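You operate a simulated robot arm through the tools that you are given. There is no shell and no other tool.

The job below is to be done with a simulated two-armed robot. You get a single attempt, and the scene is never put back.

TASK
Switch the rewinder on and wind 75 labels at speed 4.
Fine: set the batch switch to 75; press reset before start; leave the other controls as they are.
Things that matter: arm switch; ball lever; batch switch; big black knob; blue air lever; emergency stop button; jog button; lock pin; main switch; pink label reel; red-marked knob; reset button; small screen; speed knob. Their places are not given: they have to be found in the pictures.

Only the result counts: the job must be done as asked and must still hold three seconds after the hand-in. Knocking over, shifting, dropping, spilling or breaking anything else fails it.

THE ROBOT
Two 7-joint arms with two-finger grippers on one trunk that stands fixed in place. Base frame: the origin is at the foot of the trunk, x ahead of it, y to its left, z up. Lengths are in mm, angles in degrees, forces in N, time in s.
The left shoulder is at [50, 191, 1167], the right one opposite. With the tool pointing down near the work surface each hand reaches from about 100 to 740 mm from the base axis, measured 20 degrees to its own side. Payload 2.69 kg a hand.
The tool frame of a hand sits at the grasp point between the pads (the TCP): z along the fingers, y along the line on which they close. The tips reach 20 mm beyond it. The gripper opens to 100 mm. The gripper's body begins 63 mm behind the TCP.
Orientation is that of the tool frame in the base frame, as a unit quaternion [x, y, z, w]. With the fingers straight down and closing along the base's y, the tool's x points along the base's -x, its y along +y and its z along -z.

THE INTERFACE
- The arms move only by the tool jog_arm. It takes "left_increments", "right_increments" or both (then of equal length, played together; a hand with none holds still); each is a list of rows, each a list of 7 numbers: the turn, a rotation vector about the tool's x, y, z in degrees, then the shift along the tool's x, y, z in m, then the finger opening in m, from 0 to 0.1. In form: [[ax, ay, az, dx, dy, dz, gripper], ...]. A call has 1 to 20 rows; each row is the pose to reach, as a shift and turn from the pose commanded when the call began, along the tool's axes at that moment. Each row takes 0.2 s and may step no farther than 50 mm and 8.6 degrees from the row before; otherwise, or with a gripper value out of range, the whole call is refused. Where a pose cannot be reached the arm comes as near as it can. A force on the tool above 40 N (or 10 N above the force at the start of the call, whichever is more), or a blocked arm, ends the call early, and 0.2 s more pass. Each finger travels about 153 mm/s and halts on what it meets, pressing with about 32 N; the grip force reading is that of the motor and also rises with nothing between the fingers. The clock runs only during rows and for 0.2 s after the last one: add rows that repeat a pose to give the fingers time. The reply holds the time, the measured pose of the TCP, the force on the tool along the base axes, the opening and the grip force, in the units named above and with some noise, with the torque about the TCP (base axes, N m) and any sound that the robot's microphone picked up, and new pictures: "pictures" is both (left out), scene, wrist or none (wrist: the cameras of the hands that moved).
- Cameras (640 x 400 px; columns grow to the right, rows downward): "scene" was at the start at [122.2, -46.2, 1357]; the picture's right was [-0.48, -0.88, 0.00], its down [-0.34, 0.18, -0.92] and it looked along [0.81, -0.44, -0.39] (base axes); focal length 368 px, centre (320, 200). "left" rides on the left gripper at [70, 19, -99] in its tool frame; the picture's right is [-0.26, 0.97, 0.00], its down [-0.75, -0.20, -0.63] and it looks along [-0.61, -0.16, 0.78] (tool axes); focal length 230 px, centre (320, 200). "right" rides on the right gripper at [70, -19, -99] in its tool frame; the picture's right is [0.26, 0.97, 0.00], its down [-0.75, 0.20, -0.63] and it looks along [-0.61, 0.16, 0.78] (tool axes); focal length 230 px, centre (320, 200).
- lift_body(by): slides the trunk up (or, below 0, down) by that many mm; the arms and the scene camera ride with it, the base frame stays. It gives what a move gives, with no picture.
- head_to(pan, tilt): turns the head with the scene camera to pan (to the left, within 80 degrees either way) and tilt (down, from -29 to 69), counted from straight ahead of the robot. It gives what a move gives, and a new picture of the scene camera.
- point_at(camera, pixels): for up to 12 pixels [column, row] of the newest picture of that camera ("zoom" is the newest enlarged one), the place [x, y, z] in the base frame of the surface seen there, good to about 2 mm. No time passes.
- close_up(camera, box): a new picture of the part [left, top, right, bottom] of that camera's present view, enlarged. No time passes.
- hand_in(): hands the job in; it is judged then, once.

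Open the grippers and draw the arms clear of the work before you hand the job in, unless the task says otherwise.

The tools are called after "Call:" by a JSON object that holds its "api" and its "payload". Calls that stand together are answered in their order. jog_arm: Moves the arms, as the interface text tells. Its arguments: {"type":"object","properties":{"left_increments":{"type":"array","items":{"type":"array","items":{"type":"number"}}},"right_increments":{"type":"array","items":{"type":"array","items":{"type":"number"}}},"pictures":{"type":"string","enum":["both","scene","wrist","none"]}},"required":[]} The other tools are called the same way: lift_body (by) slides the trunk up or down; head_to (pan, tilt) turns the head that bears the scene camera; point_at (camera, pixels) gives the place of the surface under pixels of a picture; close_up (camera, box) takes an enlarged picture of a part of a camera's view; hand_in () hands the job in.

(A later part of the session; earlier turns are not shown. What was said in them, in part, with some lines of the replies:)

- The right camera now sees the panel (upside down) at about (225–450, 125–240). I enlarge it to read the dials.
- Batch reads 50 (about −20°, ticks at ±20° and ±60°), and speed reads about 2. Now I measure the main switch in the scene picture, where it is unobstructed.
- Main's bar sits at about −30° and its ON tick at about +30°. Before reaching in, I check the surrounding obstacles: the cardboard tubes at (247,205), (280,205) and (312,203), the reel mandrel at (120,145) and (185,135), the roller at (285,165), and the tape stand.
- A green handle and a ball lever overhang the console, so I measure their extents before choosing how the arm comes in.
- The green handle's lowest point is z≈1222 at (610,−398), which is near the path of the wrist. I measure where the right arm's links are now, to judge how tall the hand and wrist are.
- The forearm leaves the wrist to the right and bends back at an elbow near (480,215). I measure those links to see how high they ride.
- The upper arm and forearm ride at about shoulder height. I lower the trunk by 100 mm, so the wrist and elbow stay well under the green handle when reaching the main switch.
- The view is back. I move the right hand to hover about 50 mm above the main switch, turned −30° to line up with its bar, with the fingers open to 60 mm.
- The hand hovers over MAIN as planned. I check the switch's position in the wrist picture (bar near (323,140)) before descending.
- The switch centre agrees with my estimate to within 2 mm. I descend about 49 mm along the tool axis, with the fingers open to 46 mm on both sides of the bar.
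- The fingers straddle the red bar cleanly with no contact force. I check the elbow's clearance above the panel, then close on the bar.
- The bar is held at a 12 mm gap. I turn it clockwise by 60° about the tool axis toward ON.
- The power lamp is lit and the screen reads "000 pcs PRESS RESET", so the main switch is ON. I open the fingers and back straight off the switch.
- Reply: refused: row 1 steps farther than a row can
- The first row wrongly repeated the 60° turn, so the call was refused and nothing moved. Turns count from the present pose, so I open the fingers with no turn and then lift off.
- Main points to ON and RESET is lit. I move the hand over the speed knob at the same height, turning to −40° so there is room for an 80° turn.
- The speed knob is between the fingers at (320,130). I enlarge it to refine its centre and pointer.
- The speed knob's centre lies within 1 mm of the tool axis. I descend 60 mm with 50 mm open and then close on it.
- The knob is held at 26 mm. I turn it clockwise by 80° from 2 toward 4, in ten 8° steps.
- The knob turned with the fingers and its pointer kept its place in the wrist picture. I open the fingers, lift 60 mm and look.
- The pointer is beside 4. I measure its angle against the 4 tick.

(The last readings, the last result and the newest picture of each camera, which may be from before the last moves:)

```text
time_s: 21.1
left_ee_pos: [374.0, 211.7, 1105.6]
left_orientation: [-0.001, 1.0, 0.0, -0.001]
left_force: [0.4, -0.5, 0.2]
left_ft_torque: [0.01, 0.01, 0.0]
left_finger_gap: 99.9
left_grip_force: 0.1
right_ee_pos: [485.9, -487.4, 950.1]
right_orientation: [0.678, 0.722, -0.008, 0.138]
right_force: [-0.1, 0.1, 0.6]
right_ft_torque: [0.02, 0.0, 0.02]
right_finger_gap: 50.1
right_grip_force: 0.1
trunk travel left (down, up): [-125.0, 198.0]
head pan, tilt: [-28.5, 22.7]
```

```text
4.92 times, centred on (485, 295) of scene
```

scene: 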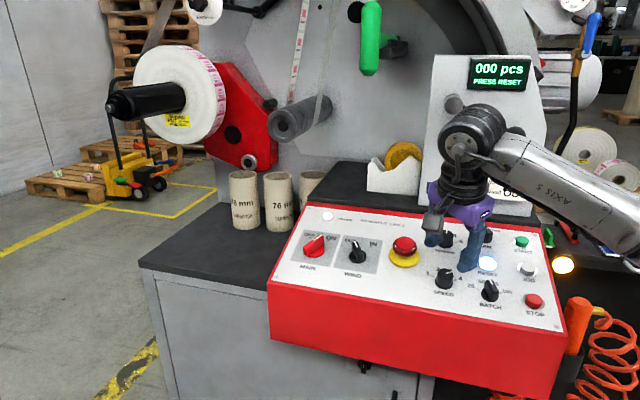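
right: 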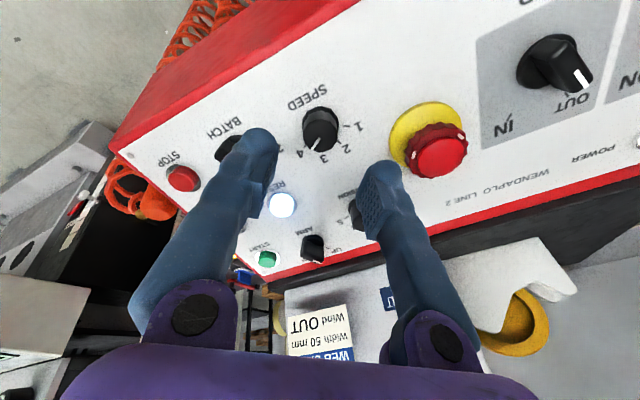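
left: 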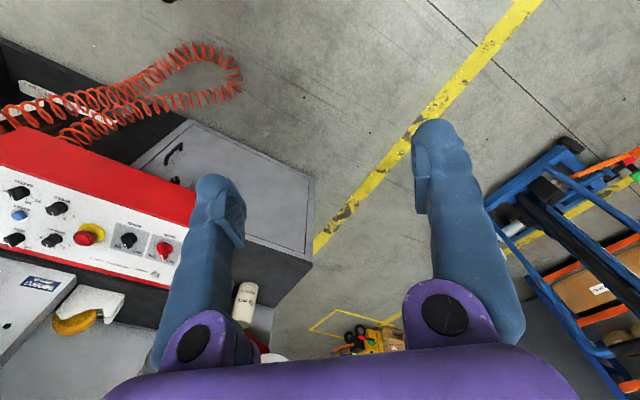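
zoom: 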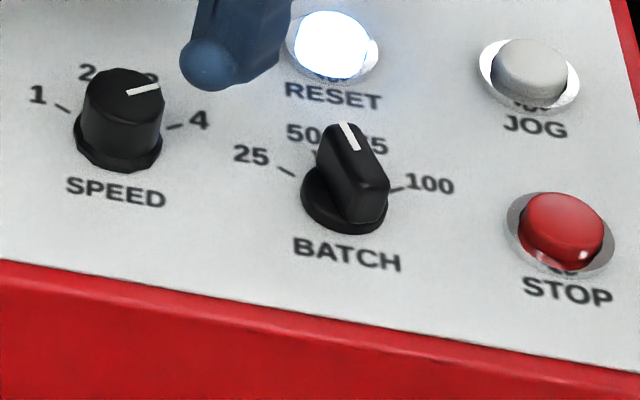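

The pointer is at about 59° and the 4 tick at about 58°, so speed is at 4. Next I move over the batch switch, turned to −20°.

Call:
{"api": "jog_arm", "payload": {"right_increments": [[0, 0, -7.5, -0.005, -0.0083, 0, 0.046], [0, 0, -15, -0.0101, -0.0165, 0, 0.046], [0, 0, -22.5, -0.0151, -0.0248, 0, 0.046], [0, 0, -30, -0.0202, -0.0331, 0, 0.046], [0, 0, -37.5, -0.0252, -0.0413, 0, 0.046], [0, 0, -45, -0.0302, -0.0496, 0, 0.046], [0, 0, -52.5, -0.0353, -0.0578, 0, 0.046], [0, 0, -60, -0.0403, -0.0661, 0, 0.046], [0, 0, -60, -0.0403, -0.0661, 0, 0.046]], "pictures": "wrist"}}

Call:
{"api": "close_up", "payload": {"camera": "right", "box": [260, 60, 380, 180]}}

```text
time_s: 23.1
left_ee_pos: [374.0, 210.8, 1107.0]
left_orientation: [-0.001, 1.0, 0.001, 0.0]
left_force: [0.3, -1.2, 0.2]
left_ft_torque: [0.01, 0.04, -0.02]
left_finger_gap: 100.0
left_grip_force: 0.1
right_ee_pos: [421.7, -532.9, 947.0]
right_orientation: [0.225, 0.964, -0.076, 0.116]
right_force: [-0.5, -0.3, 0.3]
right_ft_torque: [0.01, -0.02, 0.0]
right_finger_gap: 46.1
right_grip_force: 0.1
trunk travel left (down, up): [-125.0, 198.0]
head pan, tilt: [-28.5, 22.7]
```

right: 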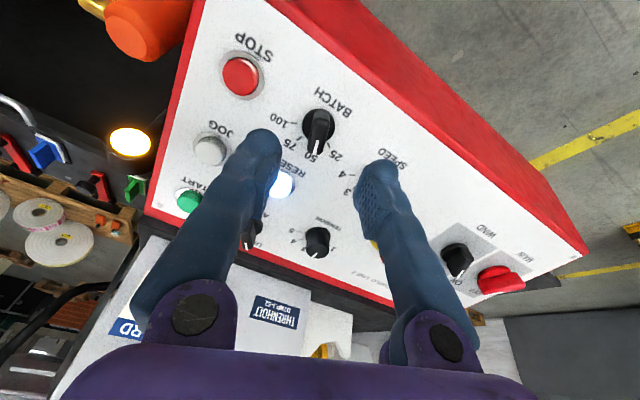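

```text
3.33 times, centred on (320, 120) of right
```

zoom: 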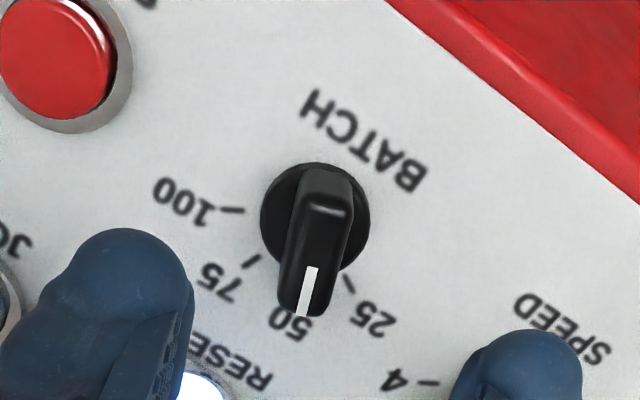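

Call:
{"api": "point_at", "payload": {"camera": "zoom", "pixels": [[303, 312], [312, 270], [326, 215], [325, 180], [262, 215], [368, 215], [230, 211], [250, 263], [350, 285], [293, 250], [340, 260]]}}

```text
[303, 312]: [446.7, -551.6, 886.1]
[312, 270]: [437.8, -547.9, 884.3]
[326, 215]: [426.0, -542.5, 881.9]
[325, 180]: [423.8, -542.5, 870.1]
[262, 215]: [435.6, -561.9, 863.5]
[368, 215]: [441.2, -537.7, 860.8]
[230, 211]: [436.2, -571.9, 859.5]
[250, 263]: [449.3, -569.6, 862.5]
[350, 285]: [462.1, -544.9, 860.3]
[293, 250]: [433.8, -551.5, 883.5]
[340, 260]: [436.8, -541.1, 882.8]
```

The batch bar is at −22° (position 50), centred within 1 mm of the tool. I descend 64 mm and close on it.

Call:
{"api": "jog_arm", "payload": {"right_increments": [[0, 0, 0, 0, 0, 0.02, 0.046], [0, 0, 0, 0, 0, 0.04, 0.046], [0, 0, 0, 0, 0, 0.053, 0.046], [0, 0, 0, 0, 0, 0.064, 0.046], [0, 0, 0, 0, 0, 0.064, 0.046], [0, 0, 0, 0, 0, 0.064, 0.03], [0, 0, 0, 0, 0, 0.064, 0.015], [0, 0, 0, 0, 0, 0.064, 0.005], [0, 0, 0, 0, 0, 0.064, 0.005]]}}

```text
time_s: 25.1
left_ee_pos: [373.9, 210.7, 1105.9]
left_orientation: [-0.001, 1.0, 0.0, 0.001]
left_force: [0.5, -0.1, 0.1]
left_ft_torque: [0.01, 0.02, 0.0]
left_finger_gap: 99.8
left_grip_force: 0.0
right_ee_pos: [434.3, -545.6, 884.9]
right_orientation: [0.226, 0.964, -0.077, 0.117]
right_force: [-2.2, -3.8, -1.6]
right_ft_torque: [-0.02, 0.14, 0.01]
right_finger_gap: 12.4
right_grip_force: 39.3
trunk travel left (down, up): [-125.0, 198.0]
head pan, tilt: [-28.5, 22.7]
```

scene: 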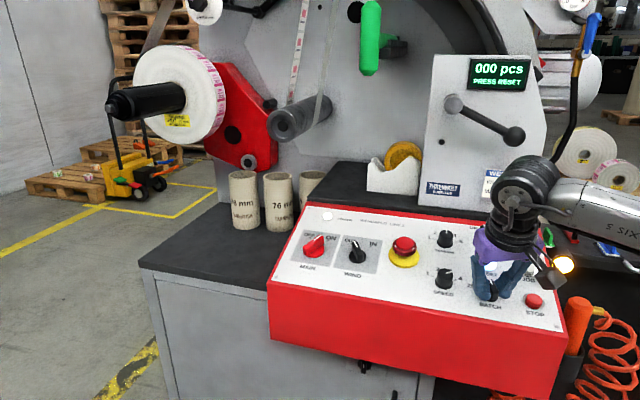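
right: 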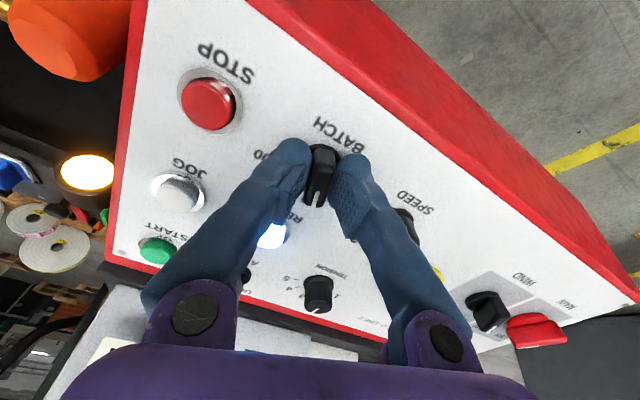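

The bar is held at 12 mm. I turn it clockwise by 40°, one step from 50 to 75.

Call:
{"api": "jog_arm", "payload": {"right_increments": [[0, 0, 8, 0, 0, 0, 0.005], [0, 0, 16, 0, 0, 0, 0.005], [0, 0, 24, 0, 0, 0, 0.005], [0, 0, 32, 0, 0, 0, 0.005], [0, 0, 40, 0, 0, 0, 0.005], [0, 0, 40, 0, 0, 0, 0.005]], "pictures": "wrist"}}

```text
time_s: 26.5
left_ee_pos: [374.5, 210.6, 1105.9]
left_orientation: [-0.001, 1.0, 0.0, 0.0]
left_force: [0.3, 1.1, 0.1]
left_ft_torque: [-0.03, 0.0, -0.02]
left_finger_gap: 99.8
left_grip_force: 0.0
right_ee_pos: [435.2, -544.4, 884.2]
right_orientation: [0.543, 0.828, -0.031, 0.136]
right_force: [3.6, 3.0, -3.0]
right_ft_torque: [0.43, 0.2, 0.07]
right_finger_gap: 12.0
right_grip_force: 38.9
trunk travel left (down, up): [-125.0, 198.0]
head pan, tilt: [-28.5, 22.7]
```

right: 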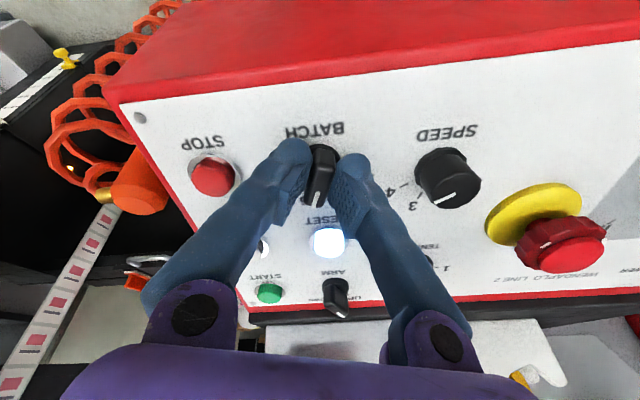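

The bar followed the fingers. I release it, lift 64 mm and check the reading.

Call:
{"api": "jog_arm", "payload": {"right_increments": [[0, 0, 0, 0, 0, 0, 0.02], [0, 0, 0, 0, 0, 0, 0.035], [0, 0, 0, 0, 0, 0, 0.046], [0, 0, 0, 0, 0, -0.02, 0.046], [0, 0, 0, 0, 0, -0.045, 0.046], [0, 0, 0, 0, 0, -0.064, 0.046], [0, 0, 0, 0, 0, -0.064, 0.046]]}}

Call:
{"api": "close_up", "payload": {"camera": "right", "box": [260, 60, 380, 180]}}

```text
time_s: 28.1
left_ee_pos: [375.2, 209.7, 1106.2]
left_orientation: [0.0, 1.0, 0.0, 0.0]
left_force: [1.3, 0.5, -0.8]
left_ft_torque: [-0.03, 0.0, 0.02]
left_finger_gap: 100.0
left_grip_force: 0.0
right_ee_pos: [423.2, -532.4, 946.1]
right_orientation: [0.542, 0.829, -0.031, 0.136]
right_force: [0.3, -0.3, 0.0]
right_ft_torque: [0.01, -0.02, -0.03]
right_finger_gap: 46.1
right_grip_force: 0.0
trunk travel left (down, up): [-125.0, 198.0]
head pan, tilt: [-28.5, 22.7]
```

scene: 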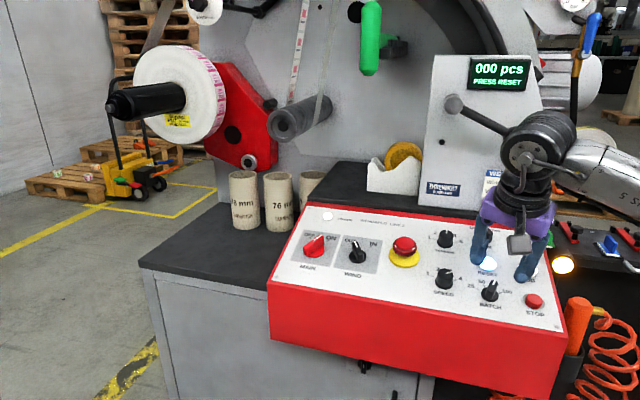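
right: 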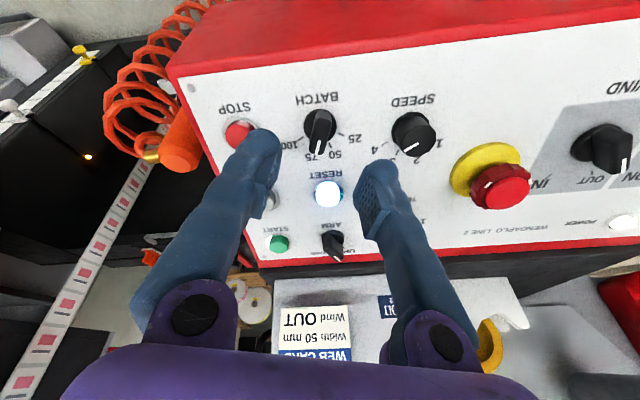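

```text
3.33 times, centred on (320, 120) of right
```

zoom: 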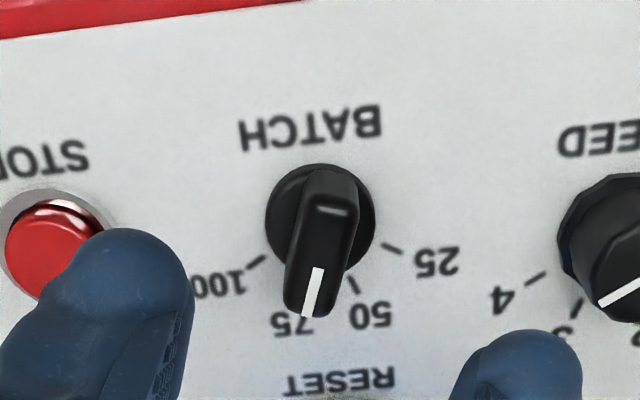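

Batch now points at 75. The RESET lamp at (328,193) and START at (278,242) are both in view, so I measure them.

Call:
{"api": "close_up", "payload": {"camera": "right", "box": [250, 160, 370, 260]}}

```text
4.00 times, centred on (310, 210) of right
```

zoom: 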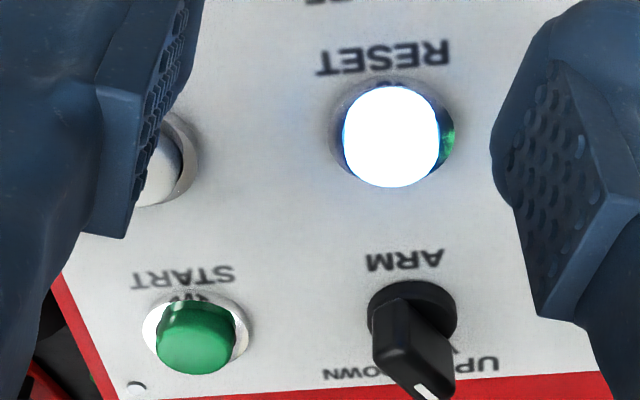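

Call:
{"api": "point_at", "payload": {"camera": "zoom", "pixels": [[390, 145], [350, 145], [430, 145], [390, 180], [390, 120], [333, 125], [455, 125], [195, 350], [160, 345], [230, 345], [145, 325], [248, 325]]}}

```text
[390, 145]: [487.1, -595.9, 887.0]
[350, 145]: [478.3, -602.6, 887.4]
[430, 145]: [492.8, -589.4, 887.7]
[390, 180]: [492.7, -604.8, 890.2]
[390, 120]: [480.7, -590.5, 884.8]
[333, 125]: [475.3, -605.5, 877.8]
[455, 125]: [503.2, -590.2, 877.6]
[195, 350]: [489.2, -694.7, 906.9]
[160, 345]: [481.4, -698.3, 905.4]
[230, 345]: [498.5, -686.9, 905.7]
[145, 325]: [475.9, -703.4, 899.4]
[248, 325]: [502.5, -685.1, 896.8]
```

RESET's top is at about (487,−596,887) and START's at about (489,−694,906). I close the fingers and move to 20 mm above RESET.

Call:
{"api": "jog_arm", "payload": {"right_increments": [[0, 0, 0, -0.0164, 0.0065, 0, 0.02], [0, 0, 0, -0.0329, 0.013, 0, 0], [0, 0, 0, -0.0493, 0.0194, 0, 0], [0, 0, 0, -0.0657, 0.0259, 0, 0], [0, 0, 0, -0.0657, 0.0259, 0.02, 0], [0, 0, 0, -0.0657, 0.0259, 0.042, 0], [0, 0, 0, -0.0657, 0.0259, 0.042, 0]]}}

```text
time_s: 29.7
left_ee_pos: [373.9, 210.6, 1107.4]
left_orientation: [-0.001, 1.0, 0.001, 0.0]
left_force: [-0.3, 0.8, -0.4]
left_ft_torque: [0.01, 0.0, -0.03]
left_finger_gap: 100.1
left_grip_force: 0.0
right_ee_pos: [478.9, -588.7, 926.5]
right_orientation: [0.542, 0.829, -0.031, 0.135]
right_force: [0.0, 0.4, -0.5]
right_ft_torque: [-0.02, 0.02, 0.02]
right_finger_gap: 0.2
right_grip_force: 29.4
trunk travel left (down, up): [-125.0, 198.0]
head pan, tilt: [-28.5, 22.7]
```

scene: 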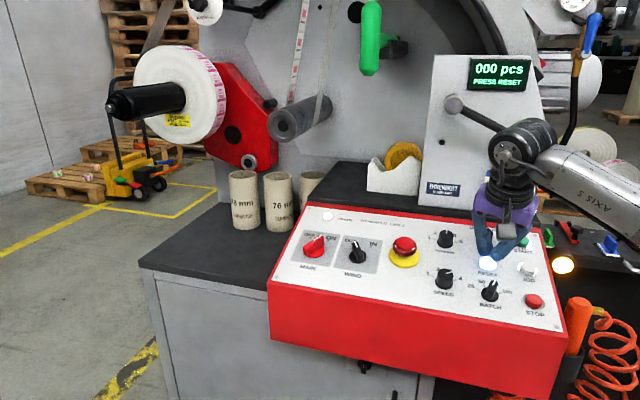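
right: 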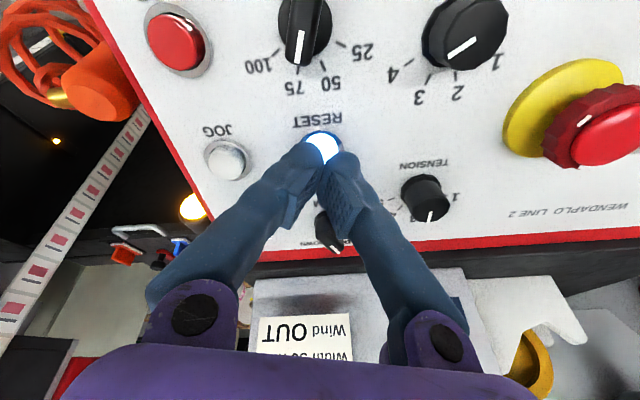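

The fingertips are centred over the lit RESET button. I press straight down in small steps and draw back.

Call:
{"api": "jog_arm", "payload": {"right_increments": [[0, 0, 0, 0, 0, 0.01, 0], [0, 0, 0, 0, 0, 0.018, 0], [0, 0, 0, 0, 0, 0.022, 0], [0, 0, 0, 0, 0, 0.024, 0], [0, 0, 0, 0, 0, 0.026, 0], [0, 0, 0, 0, 0, 0.026, 0], [0, 0, 0, 0, 0, 0.015, 0], [0, 0, 0, 0, 0, 0, 0], [0, 0, 0, 0, 0, 0, 0]]}}

```text
time_s: 31.7
left_ee_pos: [374.2, 211.0, 1106.4]
left_orientation: [-0.001, 1.0, 0.0, 0.0]
left_force: [0.0, 0.8, 1.1]
left_ft_torque: [-0.01, -0.02, -0.02]
left_finger_gap: 100.0
left_grip_force: 0.1
right_ee_pos: [480.3, -589.4, 925.9]
right_orientation: [0.541, 0.829, -0.031, 0.135]
right_force: [0.0, -0.4, 0.4]
right_ft_torque: [0.01, 0.01, 0.01]
right_finger_gap: 0.0
right_grip_force: 29.6
trunk travel left (down, up): [-125.0, 198.0]
head pan, tilt: [-28.5, 22.7]
```

scene: 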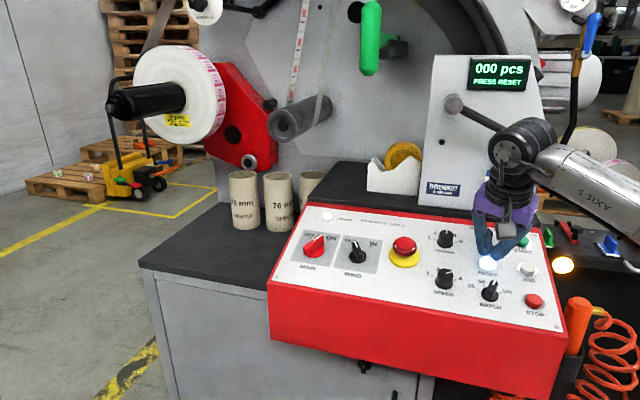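
right: 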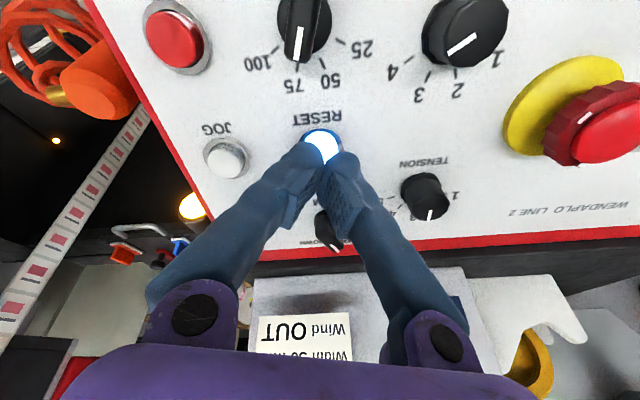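

RESET is still lit, so the press was too shallow. I press deeper and hold there to read the force.

Call:
{"api": "jog_arm", "payload": {"right_increments": [[0, 0, 0, 0, 0, 0.012, 0], [0, 0, 0, 0, 0, 0.02, 0], [0, 0, 0, 0, 0, 0.024, 0], [0, 0, 0, 0, 0, 0.027, 0], [0, 0, 0, 0, 0, 0.027, 0]], "pictures": "scene"}}

```text
time_s: 32.9
left_ee_pos: [374.7, 210.8, 1106.0]
left_orientation: [-0.001, 1.0, 0.0, 0.0]
left_force: [-0.6, -0.1, 0.6]
left_ft_torque: [0.0, -0.02, 0.02]
left_finger_gap: 100.0
left_grip_force: 0.1
right_ee_pos: [485.4, -593.5, 900.4]
right_orientation: [0.542, 0.829, -0.032, 0.136]
right_force: [0.3, -0.2, 1.0]
right_ft_torque: [-0.04, -0.01, 0.01]
right_finger_gap: 0.0
right_grip_force: 29.4
trunk travel left (down, up): [-125.0, 198.0]
head pan, tilt: [-28.5, 22.7]
```

scene: 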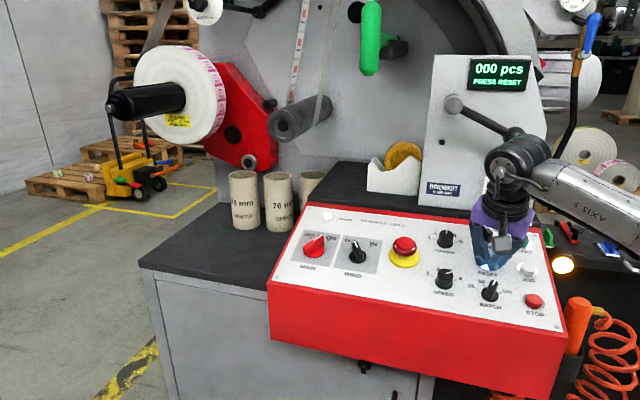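

There is still no contact force with the tip at about the button-top height. I continue down in 2 mm steps, watching the force.

Call:
{"api": "jog_arm", "payload": {"right_increments": [[0, 0, 0, 0, 0, 0.0015, 0], [0, 0, 0, 0, 0, 0.003, 0], [0, 0, 0, 0, 0, 0.003, 0]], "pictures": "both"}}

```text
time_s: 33.7
left_ee_pos: [375.6, 210.9, 1106.2]
left_orientation: [-0.002, 1.0, 0.0, 0.001]
left_force: [0.2, 0.1, 0.4]
left_ft_torque: [-0.02, -0.03, 0.01]
left_finger_gap: 100.1
left_grip_force: 0.1
right_ee_pos: [484.6, -594.4, 897.1]
right_orientation: [0.542, 0.829, -0.032, 0.135]
right_force: [0.4, 0.3, 3.0]
right_ft_torque: [0.01, -0.07, -0.03]
right_finger_gap: 0.1
right_grip_force: 29.9
trunk travel left (down, up): [-125.0, 198.0]
head pan, tilt: [-28.5, 22.7]
heard: click
```

scene: 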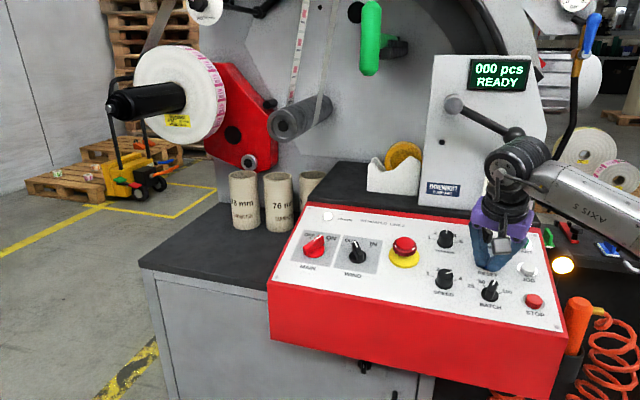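
right: 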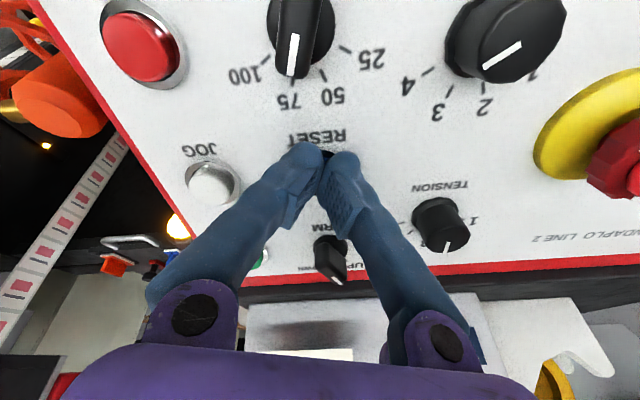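

A click was heard and the screen now shows READY. I back off 50 mm and then measure the lever near the START approach.

Call:
{"api": "jog_arm", "payload": {"right_increments": [[0, 0, 0, 0, 0, -0.015, 0], [0, 0, 0, 0, 0, -0.035, 0], [0, 0, 0, 0.03, 0, -0.055, 0], [0, 0, 0, 0.07, 0, -0.055, 0], [0, 0, 0, 0.1, 0, -0.055, 0], [0, 0, 0, 0.1, 0, -0.055, 0]]}}

```text
time_s: 35.1
left_ee_pos: [374.0, 210.3, 1106.1]
left_orientation: [-0.002, 1.0, 0.0, -0.001]
left_force: [0.2, 0.2, -0.6]
left_ft_torque: [0.0, 0.02, 0.02]
left_finger_gap: 100.0
left_grip_force: 0.1
right_ee_pos: [437.5, -495.0, 924.2]
right_orientation: [0.541, 0.829, -0.03, 0.137]
right_force: [0.7, 0.2, 1.0]
right_ft_torque: [-0.02, 0.03, -0.03]
right_finger_gap: 0.0
right_grip_force: 29.6
trunk travel left (down, up): [-125.0, 198.0]
head pan, tilt: [-28.5, 22.7]
```

scene: 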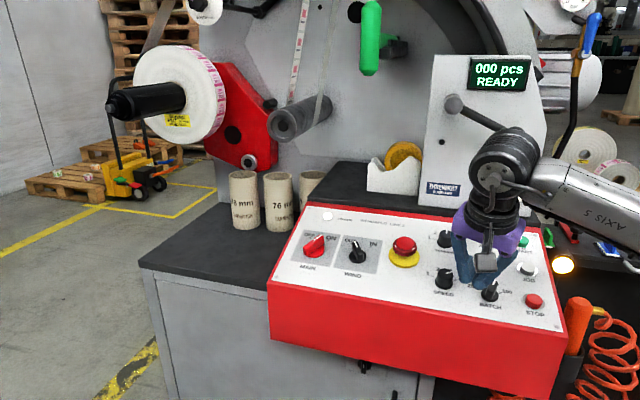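
right: 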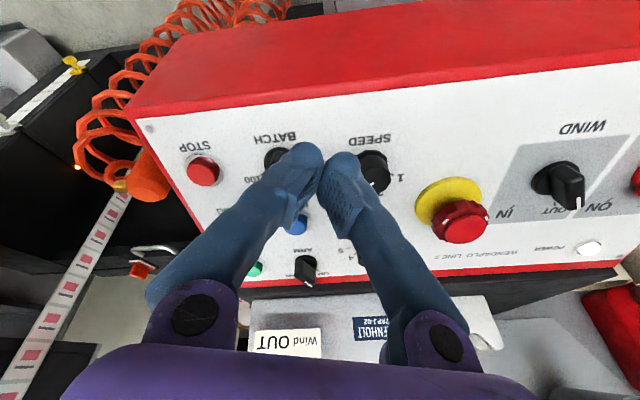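

The lever's black ball is still hidden behind the wrist near (530,140). I shift the hand 120 mm to the panel's left to uncover it.

Call:
{"api": "jog_arm", "payload": {"right_increments": [[0, 0, 0, 0.0137, 0.0377, -0.01, 0], [0, 0, 0, 0.0273, 0.0753, -0.02, 0], [0, 0, 0, 0.041, 0.113, -0.02, 0], [0, 0, 0, 0.041, 0.113, -0.02, 0]], "pictures": "scene"}}

```text
time_s: 36.1
left_ee_pos: [374.0, 211.1, 1105.8]
left_orientation: [-0.001, 1.0, -0.001, 0.0]
left_force: [-0.1, 0.4, -0.4]
left_ft_torque: [0.03, 0.01, -0.03]
left_finger_gap: 99.8
left_grip_force: 0.0
right_ee_pos: [520.4, -408.5, 944.2]
right_orientation: [0.543, 0.828, -0.031, 0.135]
right_force: [0.2, -0.2, 0.5]
right_ft_torque: [0.02, 0.01, 0.0]
right_finger_gap: 0.1
right_grip_force: 29.1
trunk travel left (down, up): [-125.0, 198.0]
head pan, tilt: [-28.5, 22.7]
```

scene: 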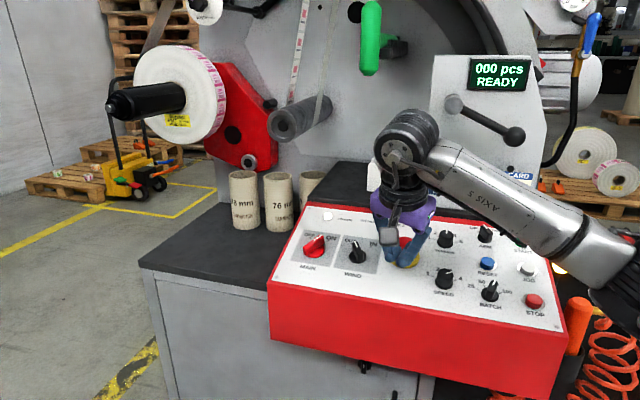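

The lever is now fully visible, with its hub at (453,104) and its black ball at (515,137). I measure it and the case front beside START.

Call:
{"api": "point_at", "payload": {"camera": "scene", "pixels": [[453, 104], [480, 118], [500, 130], [515, 137], [523, 138], [514, 146], [500, 155], [440, 175], [515, 172], [535, 172], [385, 130], [405, 118]]}}

Call:
{"api": "close_up", "payload": {"camera": "scene", "box": [420, 50, 560, 190]}}

```text
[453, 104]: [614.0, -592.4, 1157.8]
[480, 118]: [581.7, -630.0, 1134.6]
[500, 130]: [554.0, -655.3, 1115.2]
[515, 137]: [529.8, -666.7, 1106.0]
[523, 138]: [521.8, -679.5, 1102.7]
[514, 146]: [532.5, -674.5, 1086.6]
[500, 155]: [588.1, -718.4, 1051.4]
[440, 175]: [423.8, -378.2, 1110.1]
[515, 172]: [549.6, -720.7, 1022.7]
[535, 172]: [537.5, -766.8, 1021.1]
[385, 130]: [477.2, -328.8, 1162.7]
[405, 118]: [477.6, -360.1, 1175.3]
```

```text
2.86 times, centred on (490, 120) of scene
```

zoom: 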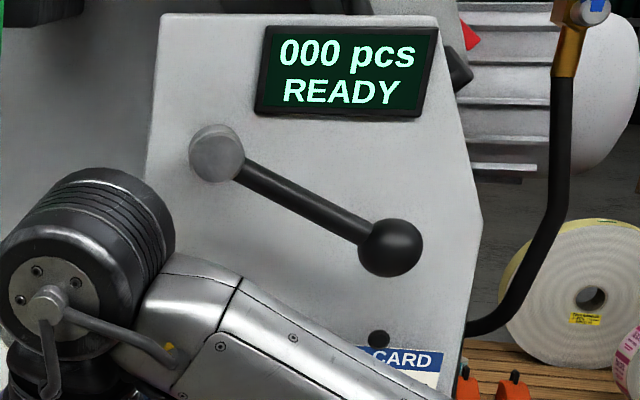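

The lever's ball is centred near (535,−678,1095), about 95 mm from where the wrist would be over START. I check the objects to the right of the console as well before planning a tilted approach.

Call:
{"api": "point_at", "payload": {"camera": "scene", "pixels": [[548, 237], [565, 230], [559, 268], [575, 310], [545, 162], [560, 150], [600, 245], [625, 235], [522, 241], [486, 232], [500, 205], [560, 200]]}}

```text
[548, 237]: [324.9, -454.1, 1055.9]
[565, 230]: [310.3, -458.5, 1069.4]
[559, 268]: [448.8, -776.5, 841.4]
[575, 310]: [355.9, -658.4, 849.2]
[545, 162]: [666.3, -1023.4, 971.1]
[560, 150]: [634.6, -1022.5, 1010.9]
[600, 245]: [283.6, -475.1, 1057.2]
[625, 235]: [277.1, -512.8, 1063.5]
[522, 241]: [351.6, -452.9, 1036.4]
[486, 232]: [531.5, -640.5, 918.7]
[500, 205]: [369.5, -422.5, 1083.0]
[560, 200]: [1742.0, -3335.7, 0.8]
```

Everything on the right is low, so only the lever ball matters. I approach START with the hand tilted 18° back toward the operator side, which keeps the wrist about 150 mm from the ball.

Call:
{"api": "jog_arm", "payload": {"right_increments": [[-0.79, -4.45, -4.96, -0.0294, -0.0186, 0.0034, 0], [-1.58, -8.9, -9.92, -0.0587, -0.0371, 0.0068, 0], [-2.36, -13.36, -14.87, -0.0881, -0.0557, 0.0101, 0], [-3.15, -17.81, -19.83, -0.1175, -0.0742, 0.0135, 0], [-3.15, -17.81, -19.83, -0.1468, -0.0928, 0.0169, 0], [-3.15, -17.81, -19.83, -0.1762, -0.1113, 0.0203, 0], [-3.15, -17.81, -19.83, -0.2055, -0.1299, 0.0236, 0], [-3.15, -17.81, -19.83, -0.2349, -0.1484, 0.027, 0], [-3.15, -17.81, -19.83, -0.2349, -0.1484, 0.027, 0]]}}

```text
time_s: 38.1
left_ee_pos: [374.5, 211.1, 1106.5]
left_orientation: [0.0, 1.0, 0.0, 0.001]
left_force: [-0.3, 0.0, -0.5]
left_ft_torque: [0.0, -0.02, -0.02]
left_finger_gap: 100.1
left_grip_force: 0.2
right_ee_pos: [478.3, -683.7, 964.9]
right_orientation: [0.378, 0.879, -0.116, 0.268]
right_force: [-0.3, -0.7, -0.6]
right_ft_torque: [0.02, -0.04, 0.0]
right_finger_gap: 0.0
right_grip_force: 29.8
trunk travel left (down, up): [-125.0, 198.0]
head pan, tilt: [-28.5, 22.7]
```

scene: 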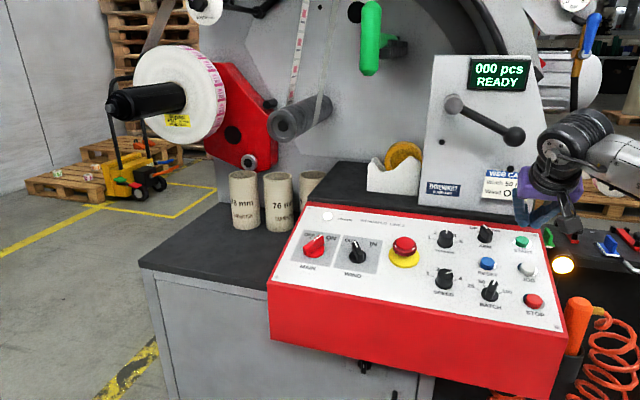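
right: 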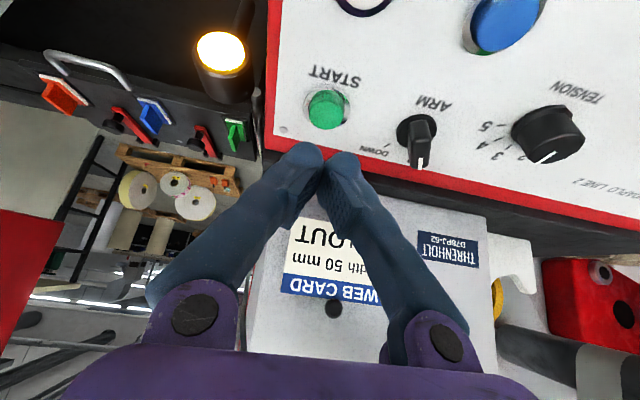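

The hand is tilted back clear of the lever, and the tool is above START at (327,108). I descend 36 mm along the panel normal to just above the button.

Call:
{"api": "jog_arm", "payload": {"right_increments": [[0, 0, 0, 0.0037, 0, 0.0114, 0], [0, 0, 0, 0.0074, 0, 0.0228, 0], [0, 0, 0, 0.0111, 0, 0.0342, 0], [0, 0, 0, 0.0111, 0, 0.0342, 0]]}}

Call:
{"api": "close_up", "payload": {"camera": "right", "box": [250, 60, 400, 200]}}

Call:
{"api": "close_up", "payload": {"camera": "scene", "box": [470, 190, 590, 280]}}

```text
time_s: 39.1
left_ee_pos: [374.1, 211.3, 1106.7]
left_orientation: [-0.001, 1.0, 0.0, 0.0]
left_force: [-0.4, -0.8, 0.2]
left_ft_torque: [0.02, -0.03, 0.0]
left_finger_gap: 100.0
left_grip_force: 0.1
right_ee_pos: [486.0, -691.5, 930.2]
right_orientation: [0.376, 0.879, -0.114, 0.27]
right_force: [-0.5, 0.0, -0.7]
right_ft_torque: [0.01, -0.01, 0.0]
right_finger_gap: 0.3
right_grip_force: 29.6
trunk travel left (down, up): [-125.0, 198.0]
head pan, tilt: [-28.5, 22.7]
```

scene: 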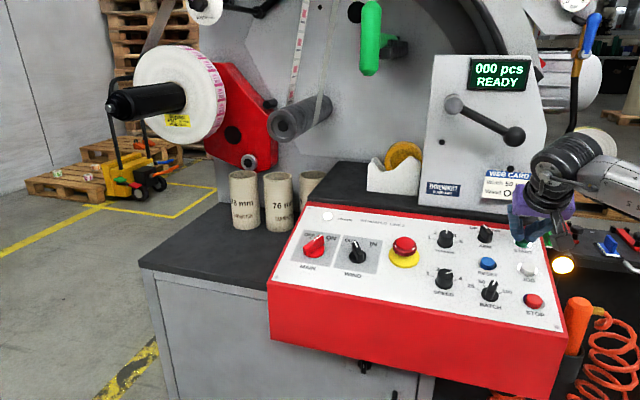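
right: 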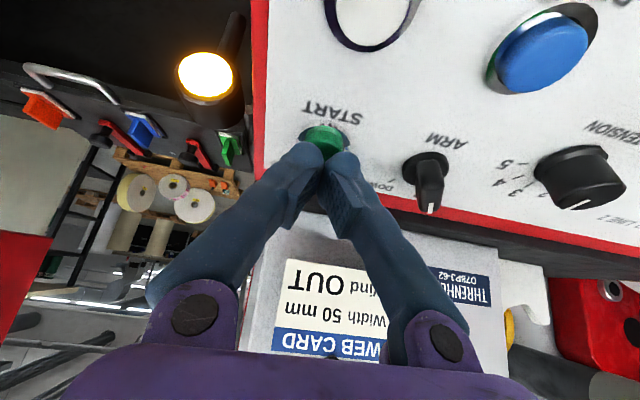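

```text
2.86 times, centred on (325, 130) of right
```

zoom: 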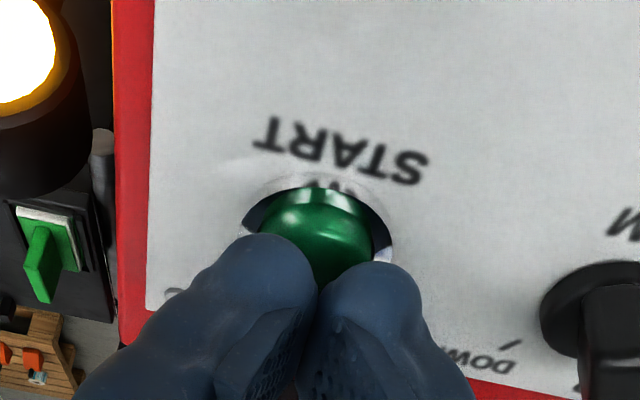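

```text
4.44 times, centred on (530, 235) of scene
```

zoom: 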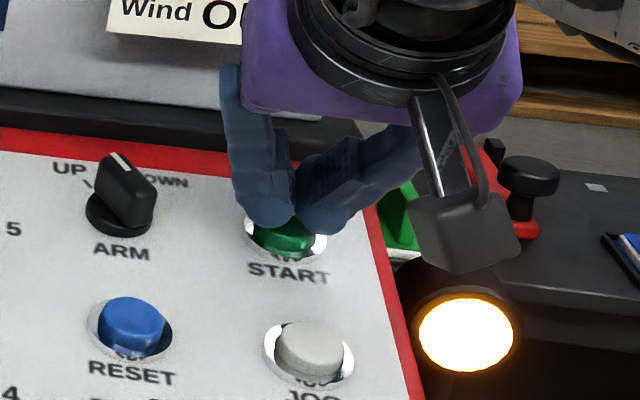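

The rounded fingertips sit on the upper half of START. I shift them 7 mm down the panel to centre them and press 9 mm along the normal, watching for a click.

Call:
{"api": "jog_arm", "payload": {"right_increments": [[0, 0, 0, 0.0067, 0, -0.0022, 0], [0, 0, 0, 0.0079, 0, 0.0016, 0], [0, 0, 0, 0.0089, 0, 0.0045, 0], [0, 0, 0, 0.0095, 0, 0.0064, 0], [0, 0, 0, 0.0095, 0, 0.0064, 0]]}}

```text
time_s: 40.3
left_ee_pos: [373.3, 209.5, 1106.7]
left_orientation: [-0.001, 1.0, -0.001, 0.0]
left_force: [0.8, -0.3, 0.3]
left_ft_torque: [0.03, 0.01, 0.01]
left_finger_gap: 99.9
left_grip_force: 0.1
right_ee_pos: [482.9, -687.5, 919.0]
right_orientation: [0.377, 0.879, -0.114, 0.269]
right_force: [0.1, 0.4, 1.9]
right_ft_torque: [0.01, 0.03, 0.01]
right_finger_gap: 0.1
right_grip_force: 29.3
trunk travel left (down, up): [-125.0, 198.0]
head pan, tilt: [-28.5, 22.7]
```

scene: 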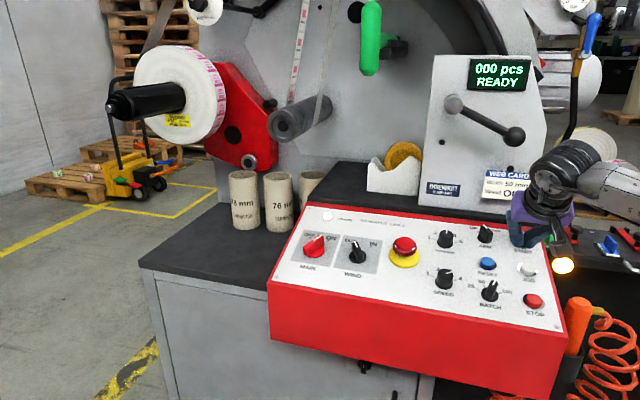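
right: 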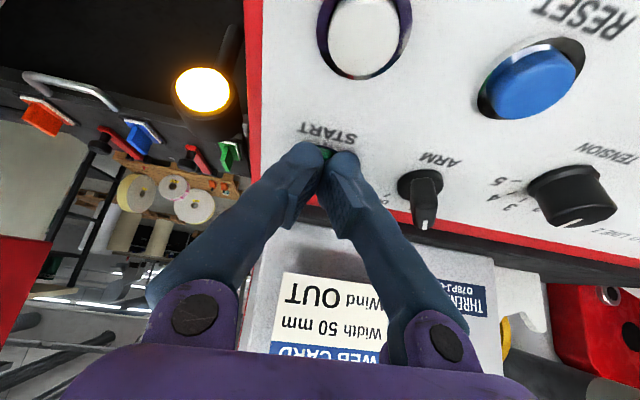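

Light contact (1.9 N) has begun. I press another 2–4 mm along the panel normal.

Call:
{"api": "jog_arm", "payload": {"right_increments": [[0, 0, 0, 0.0005, 0, 0.0014, 0], [0, 0, 0, 0.0009, 0, 0.0029, 0], [0, 0, 0, 0.0009, 0, 0.0029, 0]], "pictures": "scene"}}

```text
time_s: 41.1
left_ee_pos: [374.3, 211.2, 1105.5]
left_orientation: [0.0, 1.0, 0.001, -0.001]
left_force: [0.4, -0.1, 0.3]
left_ft_torque: [-0.01, 0.01, 0.02]
left_finger_gap: 100.3
left_grip_force: 0.1
right_ee_pos: [484.2, -688.3, 916.8]
right_orientation: [0.376, 0.879, -0.114, 0.27]
right_force: [-1.0, -0.2, 2.2]
right_ft_torque: [-0.02, 0.05, 0.0]
right_finger_gap: 0.1
right_grip_force: 29.1
trunk travel left (down, up): [-125.0, 198.0]
head pan, tilt: [-28.5, 22.7]
heard: click
```

scene: 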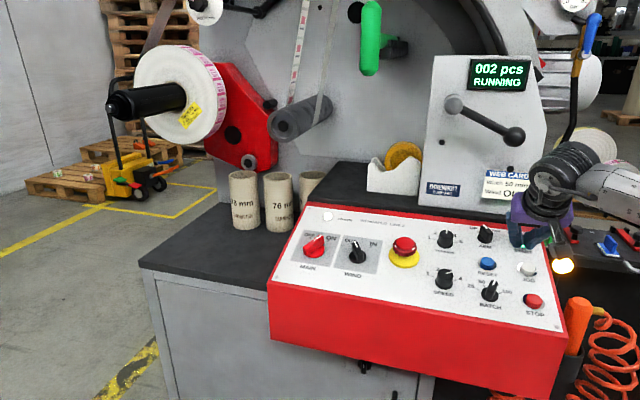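

The screen shows "002 pcs RUNNING". I release START, back off along the normal and draw the hand down and away from the panel.

Call:
{"api": "jog_arm", "payload": {"right_increments": [[0, 0, 0, -0.0046, 0, -0.0143, 0], [0, 0, 0, -0.0108, 0, -0.0333, 0], [0, 0, 0, -0.0186, 0, -0.0571, 0], [0, 0, 0, 0.0194, 0, -0.0695, 0], [0, 0, 0, 0.0574, 0, -0.0819, 0], [0, 0, 0, 0.0955, 0, -0.0943, 0], [0, 0, 0, 0.1335, 0, -0.1067, 0], [0, 0, 0, 0.1715, 0, -0.119, 0], [0, 0, 0, 0.2095, 0, -0.1314, 0.02], [0, 0, 0, 0.2095, 0, -0.1314, 0.04], [0, 0, 0, 0.2095, 0, -0.1314, 0.06], [0, 0, 0, 0.2095, 0, -0.1314, 0.08], [0, 0, 0, 0.2095, 0, -0.1314, 0.08]]}}

```text
time_s: 43.9
left_ee_pos: [373.7, 210.9, 1105.4]
left_orientation: [-0.001, 1.0, 0.0, 0.0]
left_force: [0.7, -0.2, 0.1]
left_ft_torque: [0.02, -0.02, -0.01]
left_finger_gap: 99.9
left_grip_force: 0.1
right_ee_pos: [312.0, -507.4, 906.3]
right_orientation: [0.376, 0.879, -0.114, 0.269]
right_force: [0.1, 0.2, -0.6]
right_ft_torque: [-0.02, -0.03, 0.01]
right_finger_gap: 80.1
right_grip_force: 0.0
trunk travel left (down, up): [-125.0, 198.0]
head pan, tilt: [-28.5, 22.7]
```

scene: 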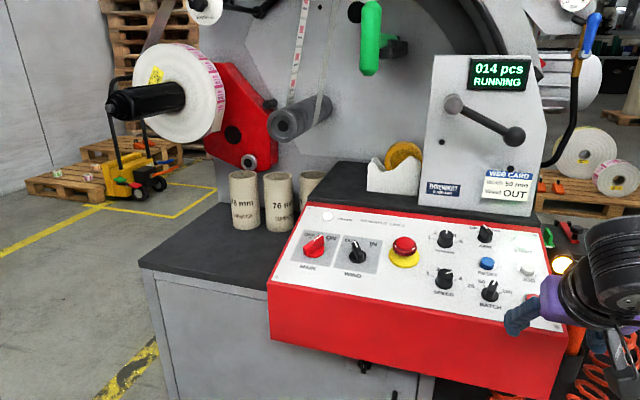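
right: 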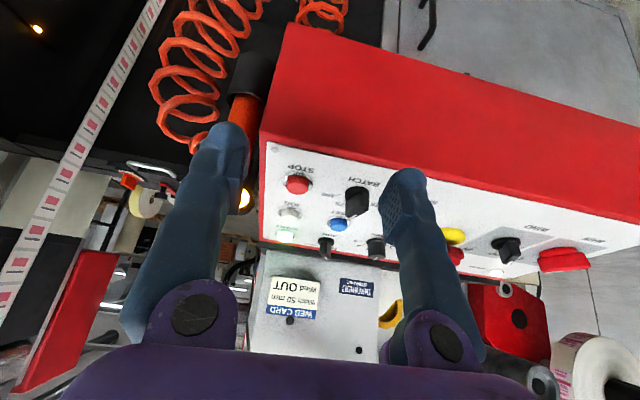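

The counter is at 014 and running. I lift the hand a bit further away and let time pass while the batch winds.

Call:
{"api": "jog_arm", "payload": {"right_increments": [[0, 0, 0, 0.006, 0, -0.028, 0.1], [0, 0, 0, 0.013, -0.001, -0.056, 0.1], [0, 0, 0, 0.019, -0.002, -0.085, 0.1], [0, 0, 0, 0.0255, -0.002, -0.1137, 0.1], [0, 0, 0, 0.0255, -0.002, -0.1137, 0.1], [0, 0, 0, 0.0255, -0.002, -0.1137, 0.1], [0, 0, 0, 0.0255, -0.002, -0.1137, 0.1], [0, 0, 0, 0.0255, -0.002, -0.1137, 0.1], [0, 0, 0, 0.0255, -0.002, -0.1137, 0.1], [0, 0, 0, 0.0255, -0.002, -0.1137, 0.1], [0, 0, 0, 0.0255, -0.002, -0.1137, 0.1], [0, 0, 0, 0.0255, -0.002, -0.1137, 0.1], [0, 0, 0, 0.0255, -0.002, -0.1137, 0.1], [0, 0, 0, 0.0255, -0.002, -0.1137, 0.1], [0, 0, 0, 0.0255, -0.002, -0.1137, 0.1], [0, 0, 0, 0.0255, -0.002, -0.1137, 0.1], [0, 0, 0, 0.0255, -0.002, -0.1137, 0.1], [0, 0, 0, 0.0255, -0.002, -0.1137, 0.1], [0, 0, 0, 0.0255, -0.002, -0.1137, 0.1], [0, 0, 0, 0.0255, -0.002, -0.1137, 0.1]], "pictures": "scene"}}

```text
time_s: 48.1
left_ee_pos: [374.2, 210.4, 1106.5]
left_orientation: [-0.001, 1.0, 0.0, -0.001]
left_force: [0.4, 0.3, 0.7]
left_ft_torque: [-0.04, 0.01, -0.01]
left_finger_gap: 99.9
left_grip_force: 0.0
right_ee_pos: [287.9, -480.4, 1014.6]
right_orientation: [0.377, 0.879, -0.115, 0.269]
right_force: [-0.5, -0.5, -0.4]
right_ft_torque: [0.02, -0.02, 0.02]
right_finger_gap: 99.9
right_grip_force: 0.0
right hand out of reach, approached as far as the arm can: row 1, 2, 3, 4, 5, 6, 7, 8, 9, 10, 11, 12, 13, 14, 15, 16, 17, 18, 19, 20
trunk travel left (down, up): [-125.0, 198.0]
head pan, tilt: [-28.5, 22.7]
```

scene: 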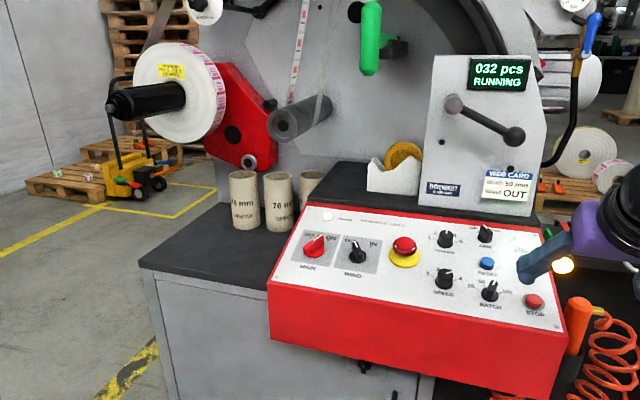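

The counter reads 032 and the hand is clear of the panel. I wait with the left hand held still while it counts up.

Call:
{"api": "jog_arm", "payload": {"left_increments": [[0, 0, 0, 0, 0, 0, 0.1], [0, 0, 0, 0, 0, 0, 0.1], [0, 0, 0, 0, 0, 0, 0.1], [0, 0, 0, 0, 0, 0, 0.1], [0, 0, 0, 0, 0, 0, 0.1], [0, 0, 0, 0, 0, 0, 0.1], [0, 0, 0, 0, 0, 0, 0.1], [0, 0, 0, 0, 0, 0, 0.1], [0, 0, 0, 0, 0, 0, 0.1], [0, 0, 0, 0, 0, 0, 0.1], [0, 0, 0, 0, 0, 0, 0.1], [0, 0, 0, 0, 0, 0, 0.1], [0, 0, 0, 0, 0, 0, 0.1], [0, 0, 0, 0, 0, 0, 0.1], [0, 0, 0, 0, 0, 0, 0.1], [0, 0, 0, 0, 0, 0, 0.1], [0, 0, 0, 0, 0, 0, 0.1], [0, 0, 0, 0, 0, 0, 0.1], [0, 0, 0, 0, 0, 0, 0.1], [0, 0, 0, 0, 0, 0, 0.1]], "pictures": "scene"}}

Call:
{"api": "jog_arm", "payload": {"left_increments": [[0, 0, 0, 0, 0, 0, 0.1], [0, 0, 0, 0, 0, 0, 0.1], [0, 0, 0, 0, 0, 0, 0.1], [0, 0, 0, 0, 0, 0, 0.1], [0, 0, 0, 0, 0, 0, 0.1], [0, 0, 0, 0, 0, 0, 0.1], [0, 0, 0, 0, 0, 0, 0.1], [0, 0, 0, 0, 0, 0, 0.1], [0, 0, 0, 0, 0, 0, 0.1], [0, 0, 0, 0, 0, 0, 0.1], [0, 0, 0, 0, 0, 0, 0.1], [0, 0, 0, 0, 0, 0, 0.1], [0, 0, 0, 0, 0, 0, 0.1], [0, 0, 0, 0, 0, 0, 0.1], [0, 0, 0, 0, 0, 0, 0.1], [0, 0, 0, 0, 0, 0, 0.1], [0, 0, 0, 0, 0, 0, 0.1], [0, 0, 0, 0, 0, 0, 0.1], [0, 0, 0, 0, 0, 0, 0.1], [0, 0, 0, 0, 0, 0, 0.1]], "pictures": "scene"}}

```text
time_s: 52.3
left_ee_pos: [373.4, 211.0, 1106.9]
left_orientation: [-0.001, 1.0, 0.0, -0.001]
left_force: [0.4, -0.6, -0.3]
left_ft_torque: [0.0, 0.01, 0.02]
left_finger_gap: 100.1
left_grip_force: 0.0
right_ee_pos: [286.8, -480.6, 1014.1]
right_orientation: [0.376, 0.879, -0.114, 0.269]
right_force: [0.8, 0.4, 0.1]
right_ft_torque: [-0.02, 0.04, -0.02]
right_finger_gap: 100.1
right_grip_force: 0.1
trunk travel left (down, up): [-125.0, 198.0]
head pan, tilt: [-28.5, 22.7]
```

scene: 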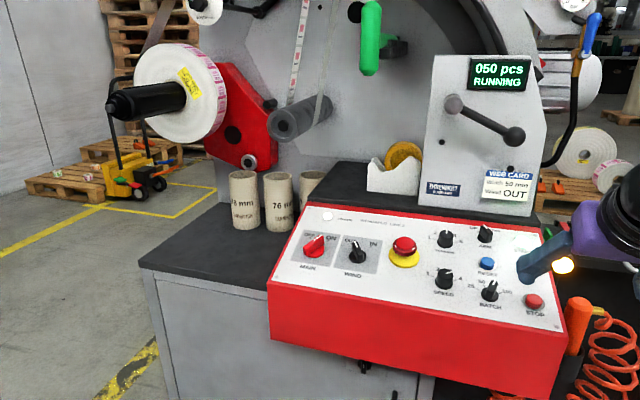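

```text
time_s: 56.5
left_ee_pos: [374.7, 210.3, 1104.8]
left_orientation: [-0.001, 1.0, 0.0, 0.0]
left_force: [0.3, -0.6, -0.6]
left_ft_torque: [-0.02, 0.0, -0.02]
left_finger_gap: 100.2
left_grip_force: 0.1
right_ee_pos: [287.8, -479.7, 1014.2]
right_orientation: [0.376, 0.879, -0.114, 0.27]
right_force: [0.0, -0.2, -0.7]
right_ft_torque: [-0.05, -0.01, 0.0]
right_finger_gap: 99.8
right_grip_force: 0.1
trunk travel left (down, up): [-125.0, 198.0]
head pan, tilt: [-28.5, 22.7]
```

scene: 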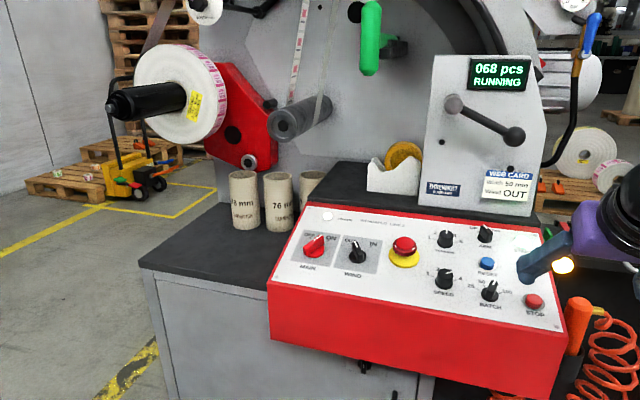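

The counter is at 068 and still running. I wait a little longer for it to stop at 75.

Call:
{"api": "jog_arm", "payload": {"left_increments": [[0, 0, 0, 0, 0, 0, 0.1], [0, 0, 0, 0, 0, 0, 0.1], [0, 0, 0, 0, 0, 0, 0.1], [0, 0, 0, 0, 0, 0, 0.1], [0, 0, 0, 0, 0, 0, 0.1], [0, 0, 0, 0, 0, 0, 0.1], [0, 0, 0, 0, 0, 0, 0.1], [0, 0, 0, 0, 0, 0, 0.1], [0, 0, 0, 0, 0, 0, 0.1], [0, 0, 0, 0, 0, 0, 0.1], [0, 0, 0, 0, 0, 0, 0.1], [0, 0, 0, 0, 0, 0, 0.1], [0, 0, 0, 0, 0, 0, 0.1], [0, 0, 0, 0, 0, 0, 0.1], [0, 0, 0, 0, 0, 0, 0.1]], "pictures": "scene"}}

Call:
{"api": "close_up", "payload": {"camera": "scene", "box": [420, 40, 560, 130]}}

Call:
{"api": "close_up", "payload": {"camera": "scene", "box": [280, 200, 560, 340]}}

```text
time_s: 59.7
left_ee_pos: [373.5, 210.9, 1106.0]
left_orientation: [-0.001, 1.0, 0.0, 0.0]
left_force: [0.3, 0.0, -0.2]
left_ft_torque: [-0.03, 0.02, 0.02]
left_finger_gap: 99.9
left_grip_force: 0.0
right_ee_pos: [287.3, -479.7, 1013.3]
right_orientation: [0.377, 0.879, -0.114, 0.269]
right_force: [-1.1, -0.3, -0.3]
right_ft_torque: [0.01, 0.03, -0.02]
right_finger_gap: 100.0
right_grip_force: 0.0
trunk travel left (down, up): [-125.0, 198.0]
head pan, tilt: [-28.5, 22.7]
```

scene: 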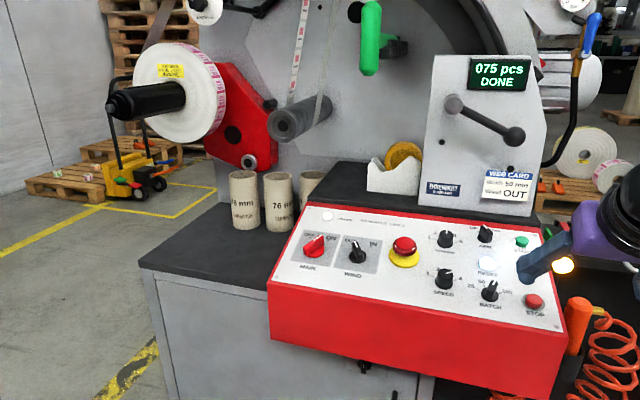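

```text
4.44 times, centred on (490, 85) of scene
```

zoom: 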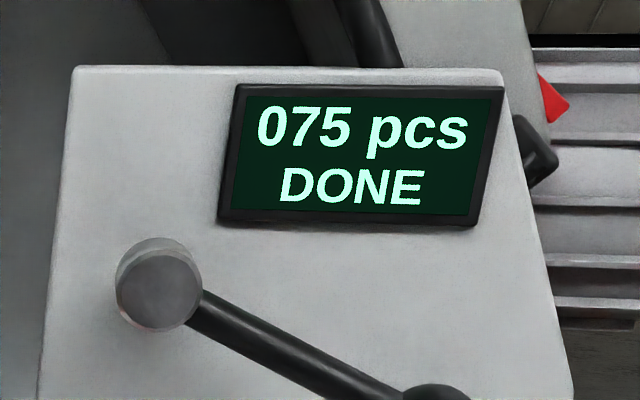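

```text
2.29 times, centred on (420, 270) of scene
```

zoom: 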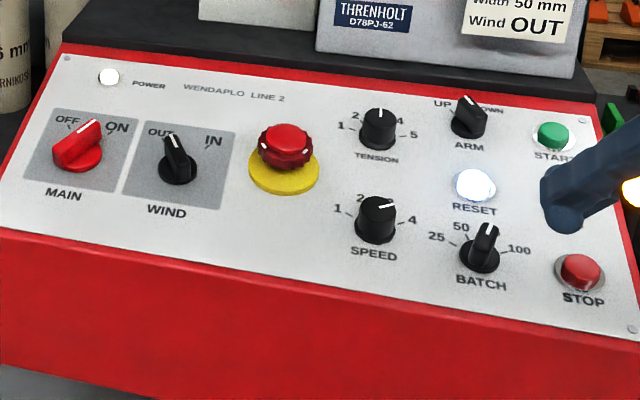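

The screen shows "075 pcs DONE", with main ON, speed 4 and batch 75, and the other controls unchanged. Both grippers are open and clear of the work, so I hand in.

Call:
{"api": "hand_in", "payload": {}}

```text
The job is handed in.
```

The rewinder is on and wound its batch: the screen read "075 pcs DONE" when I handed the job in.

- **Main switch:** turned from OFF to ON; the power lamp came on.
- **Speed knob:** turned from 2 to 4. I measured its pointer within about a degree of the 4 mark.
- **Batch switch:** turned from 50 to 75.
- **Reset, then start:** my first press of reset was too shallow and did nothing. The next one clicked and the screen went to READY, and I pressed start after that.

I left all the other controls alone, and nothing was knocked or moved. Both grippers were open and clear of the console at hand-in. I don't have the judge's result.
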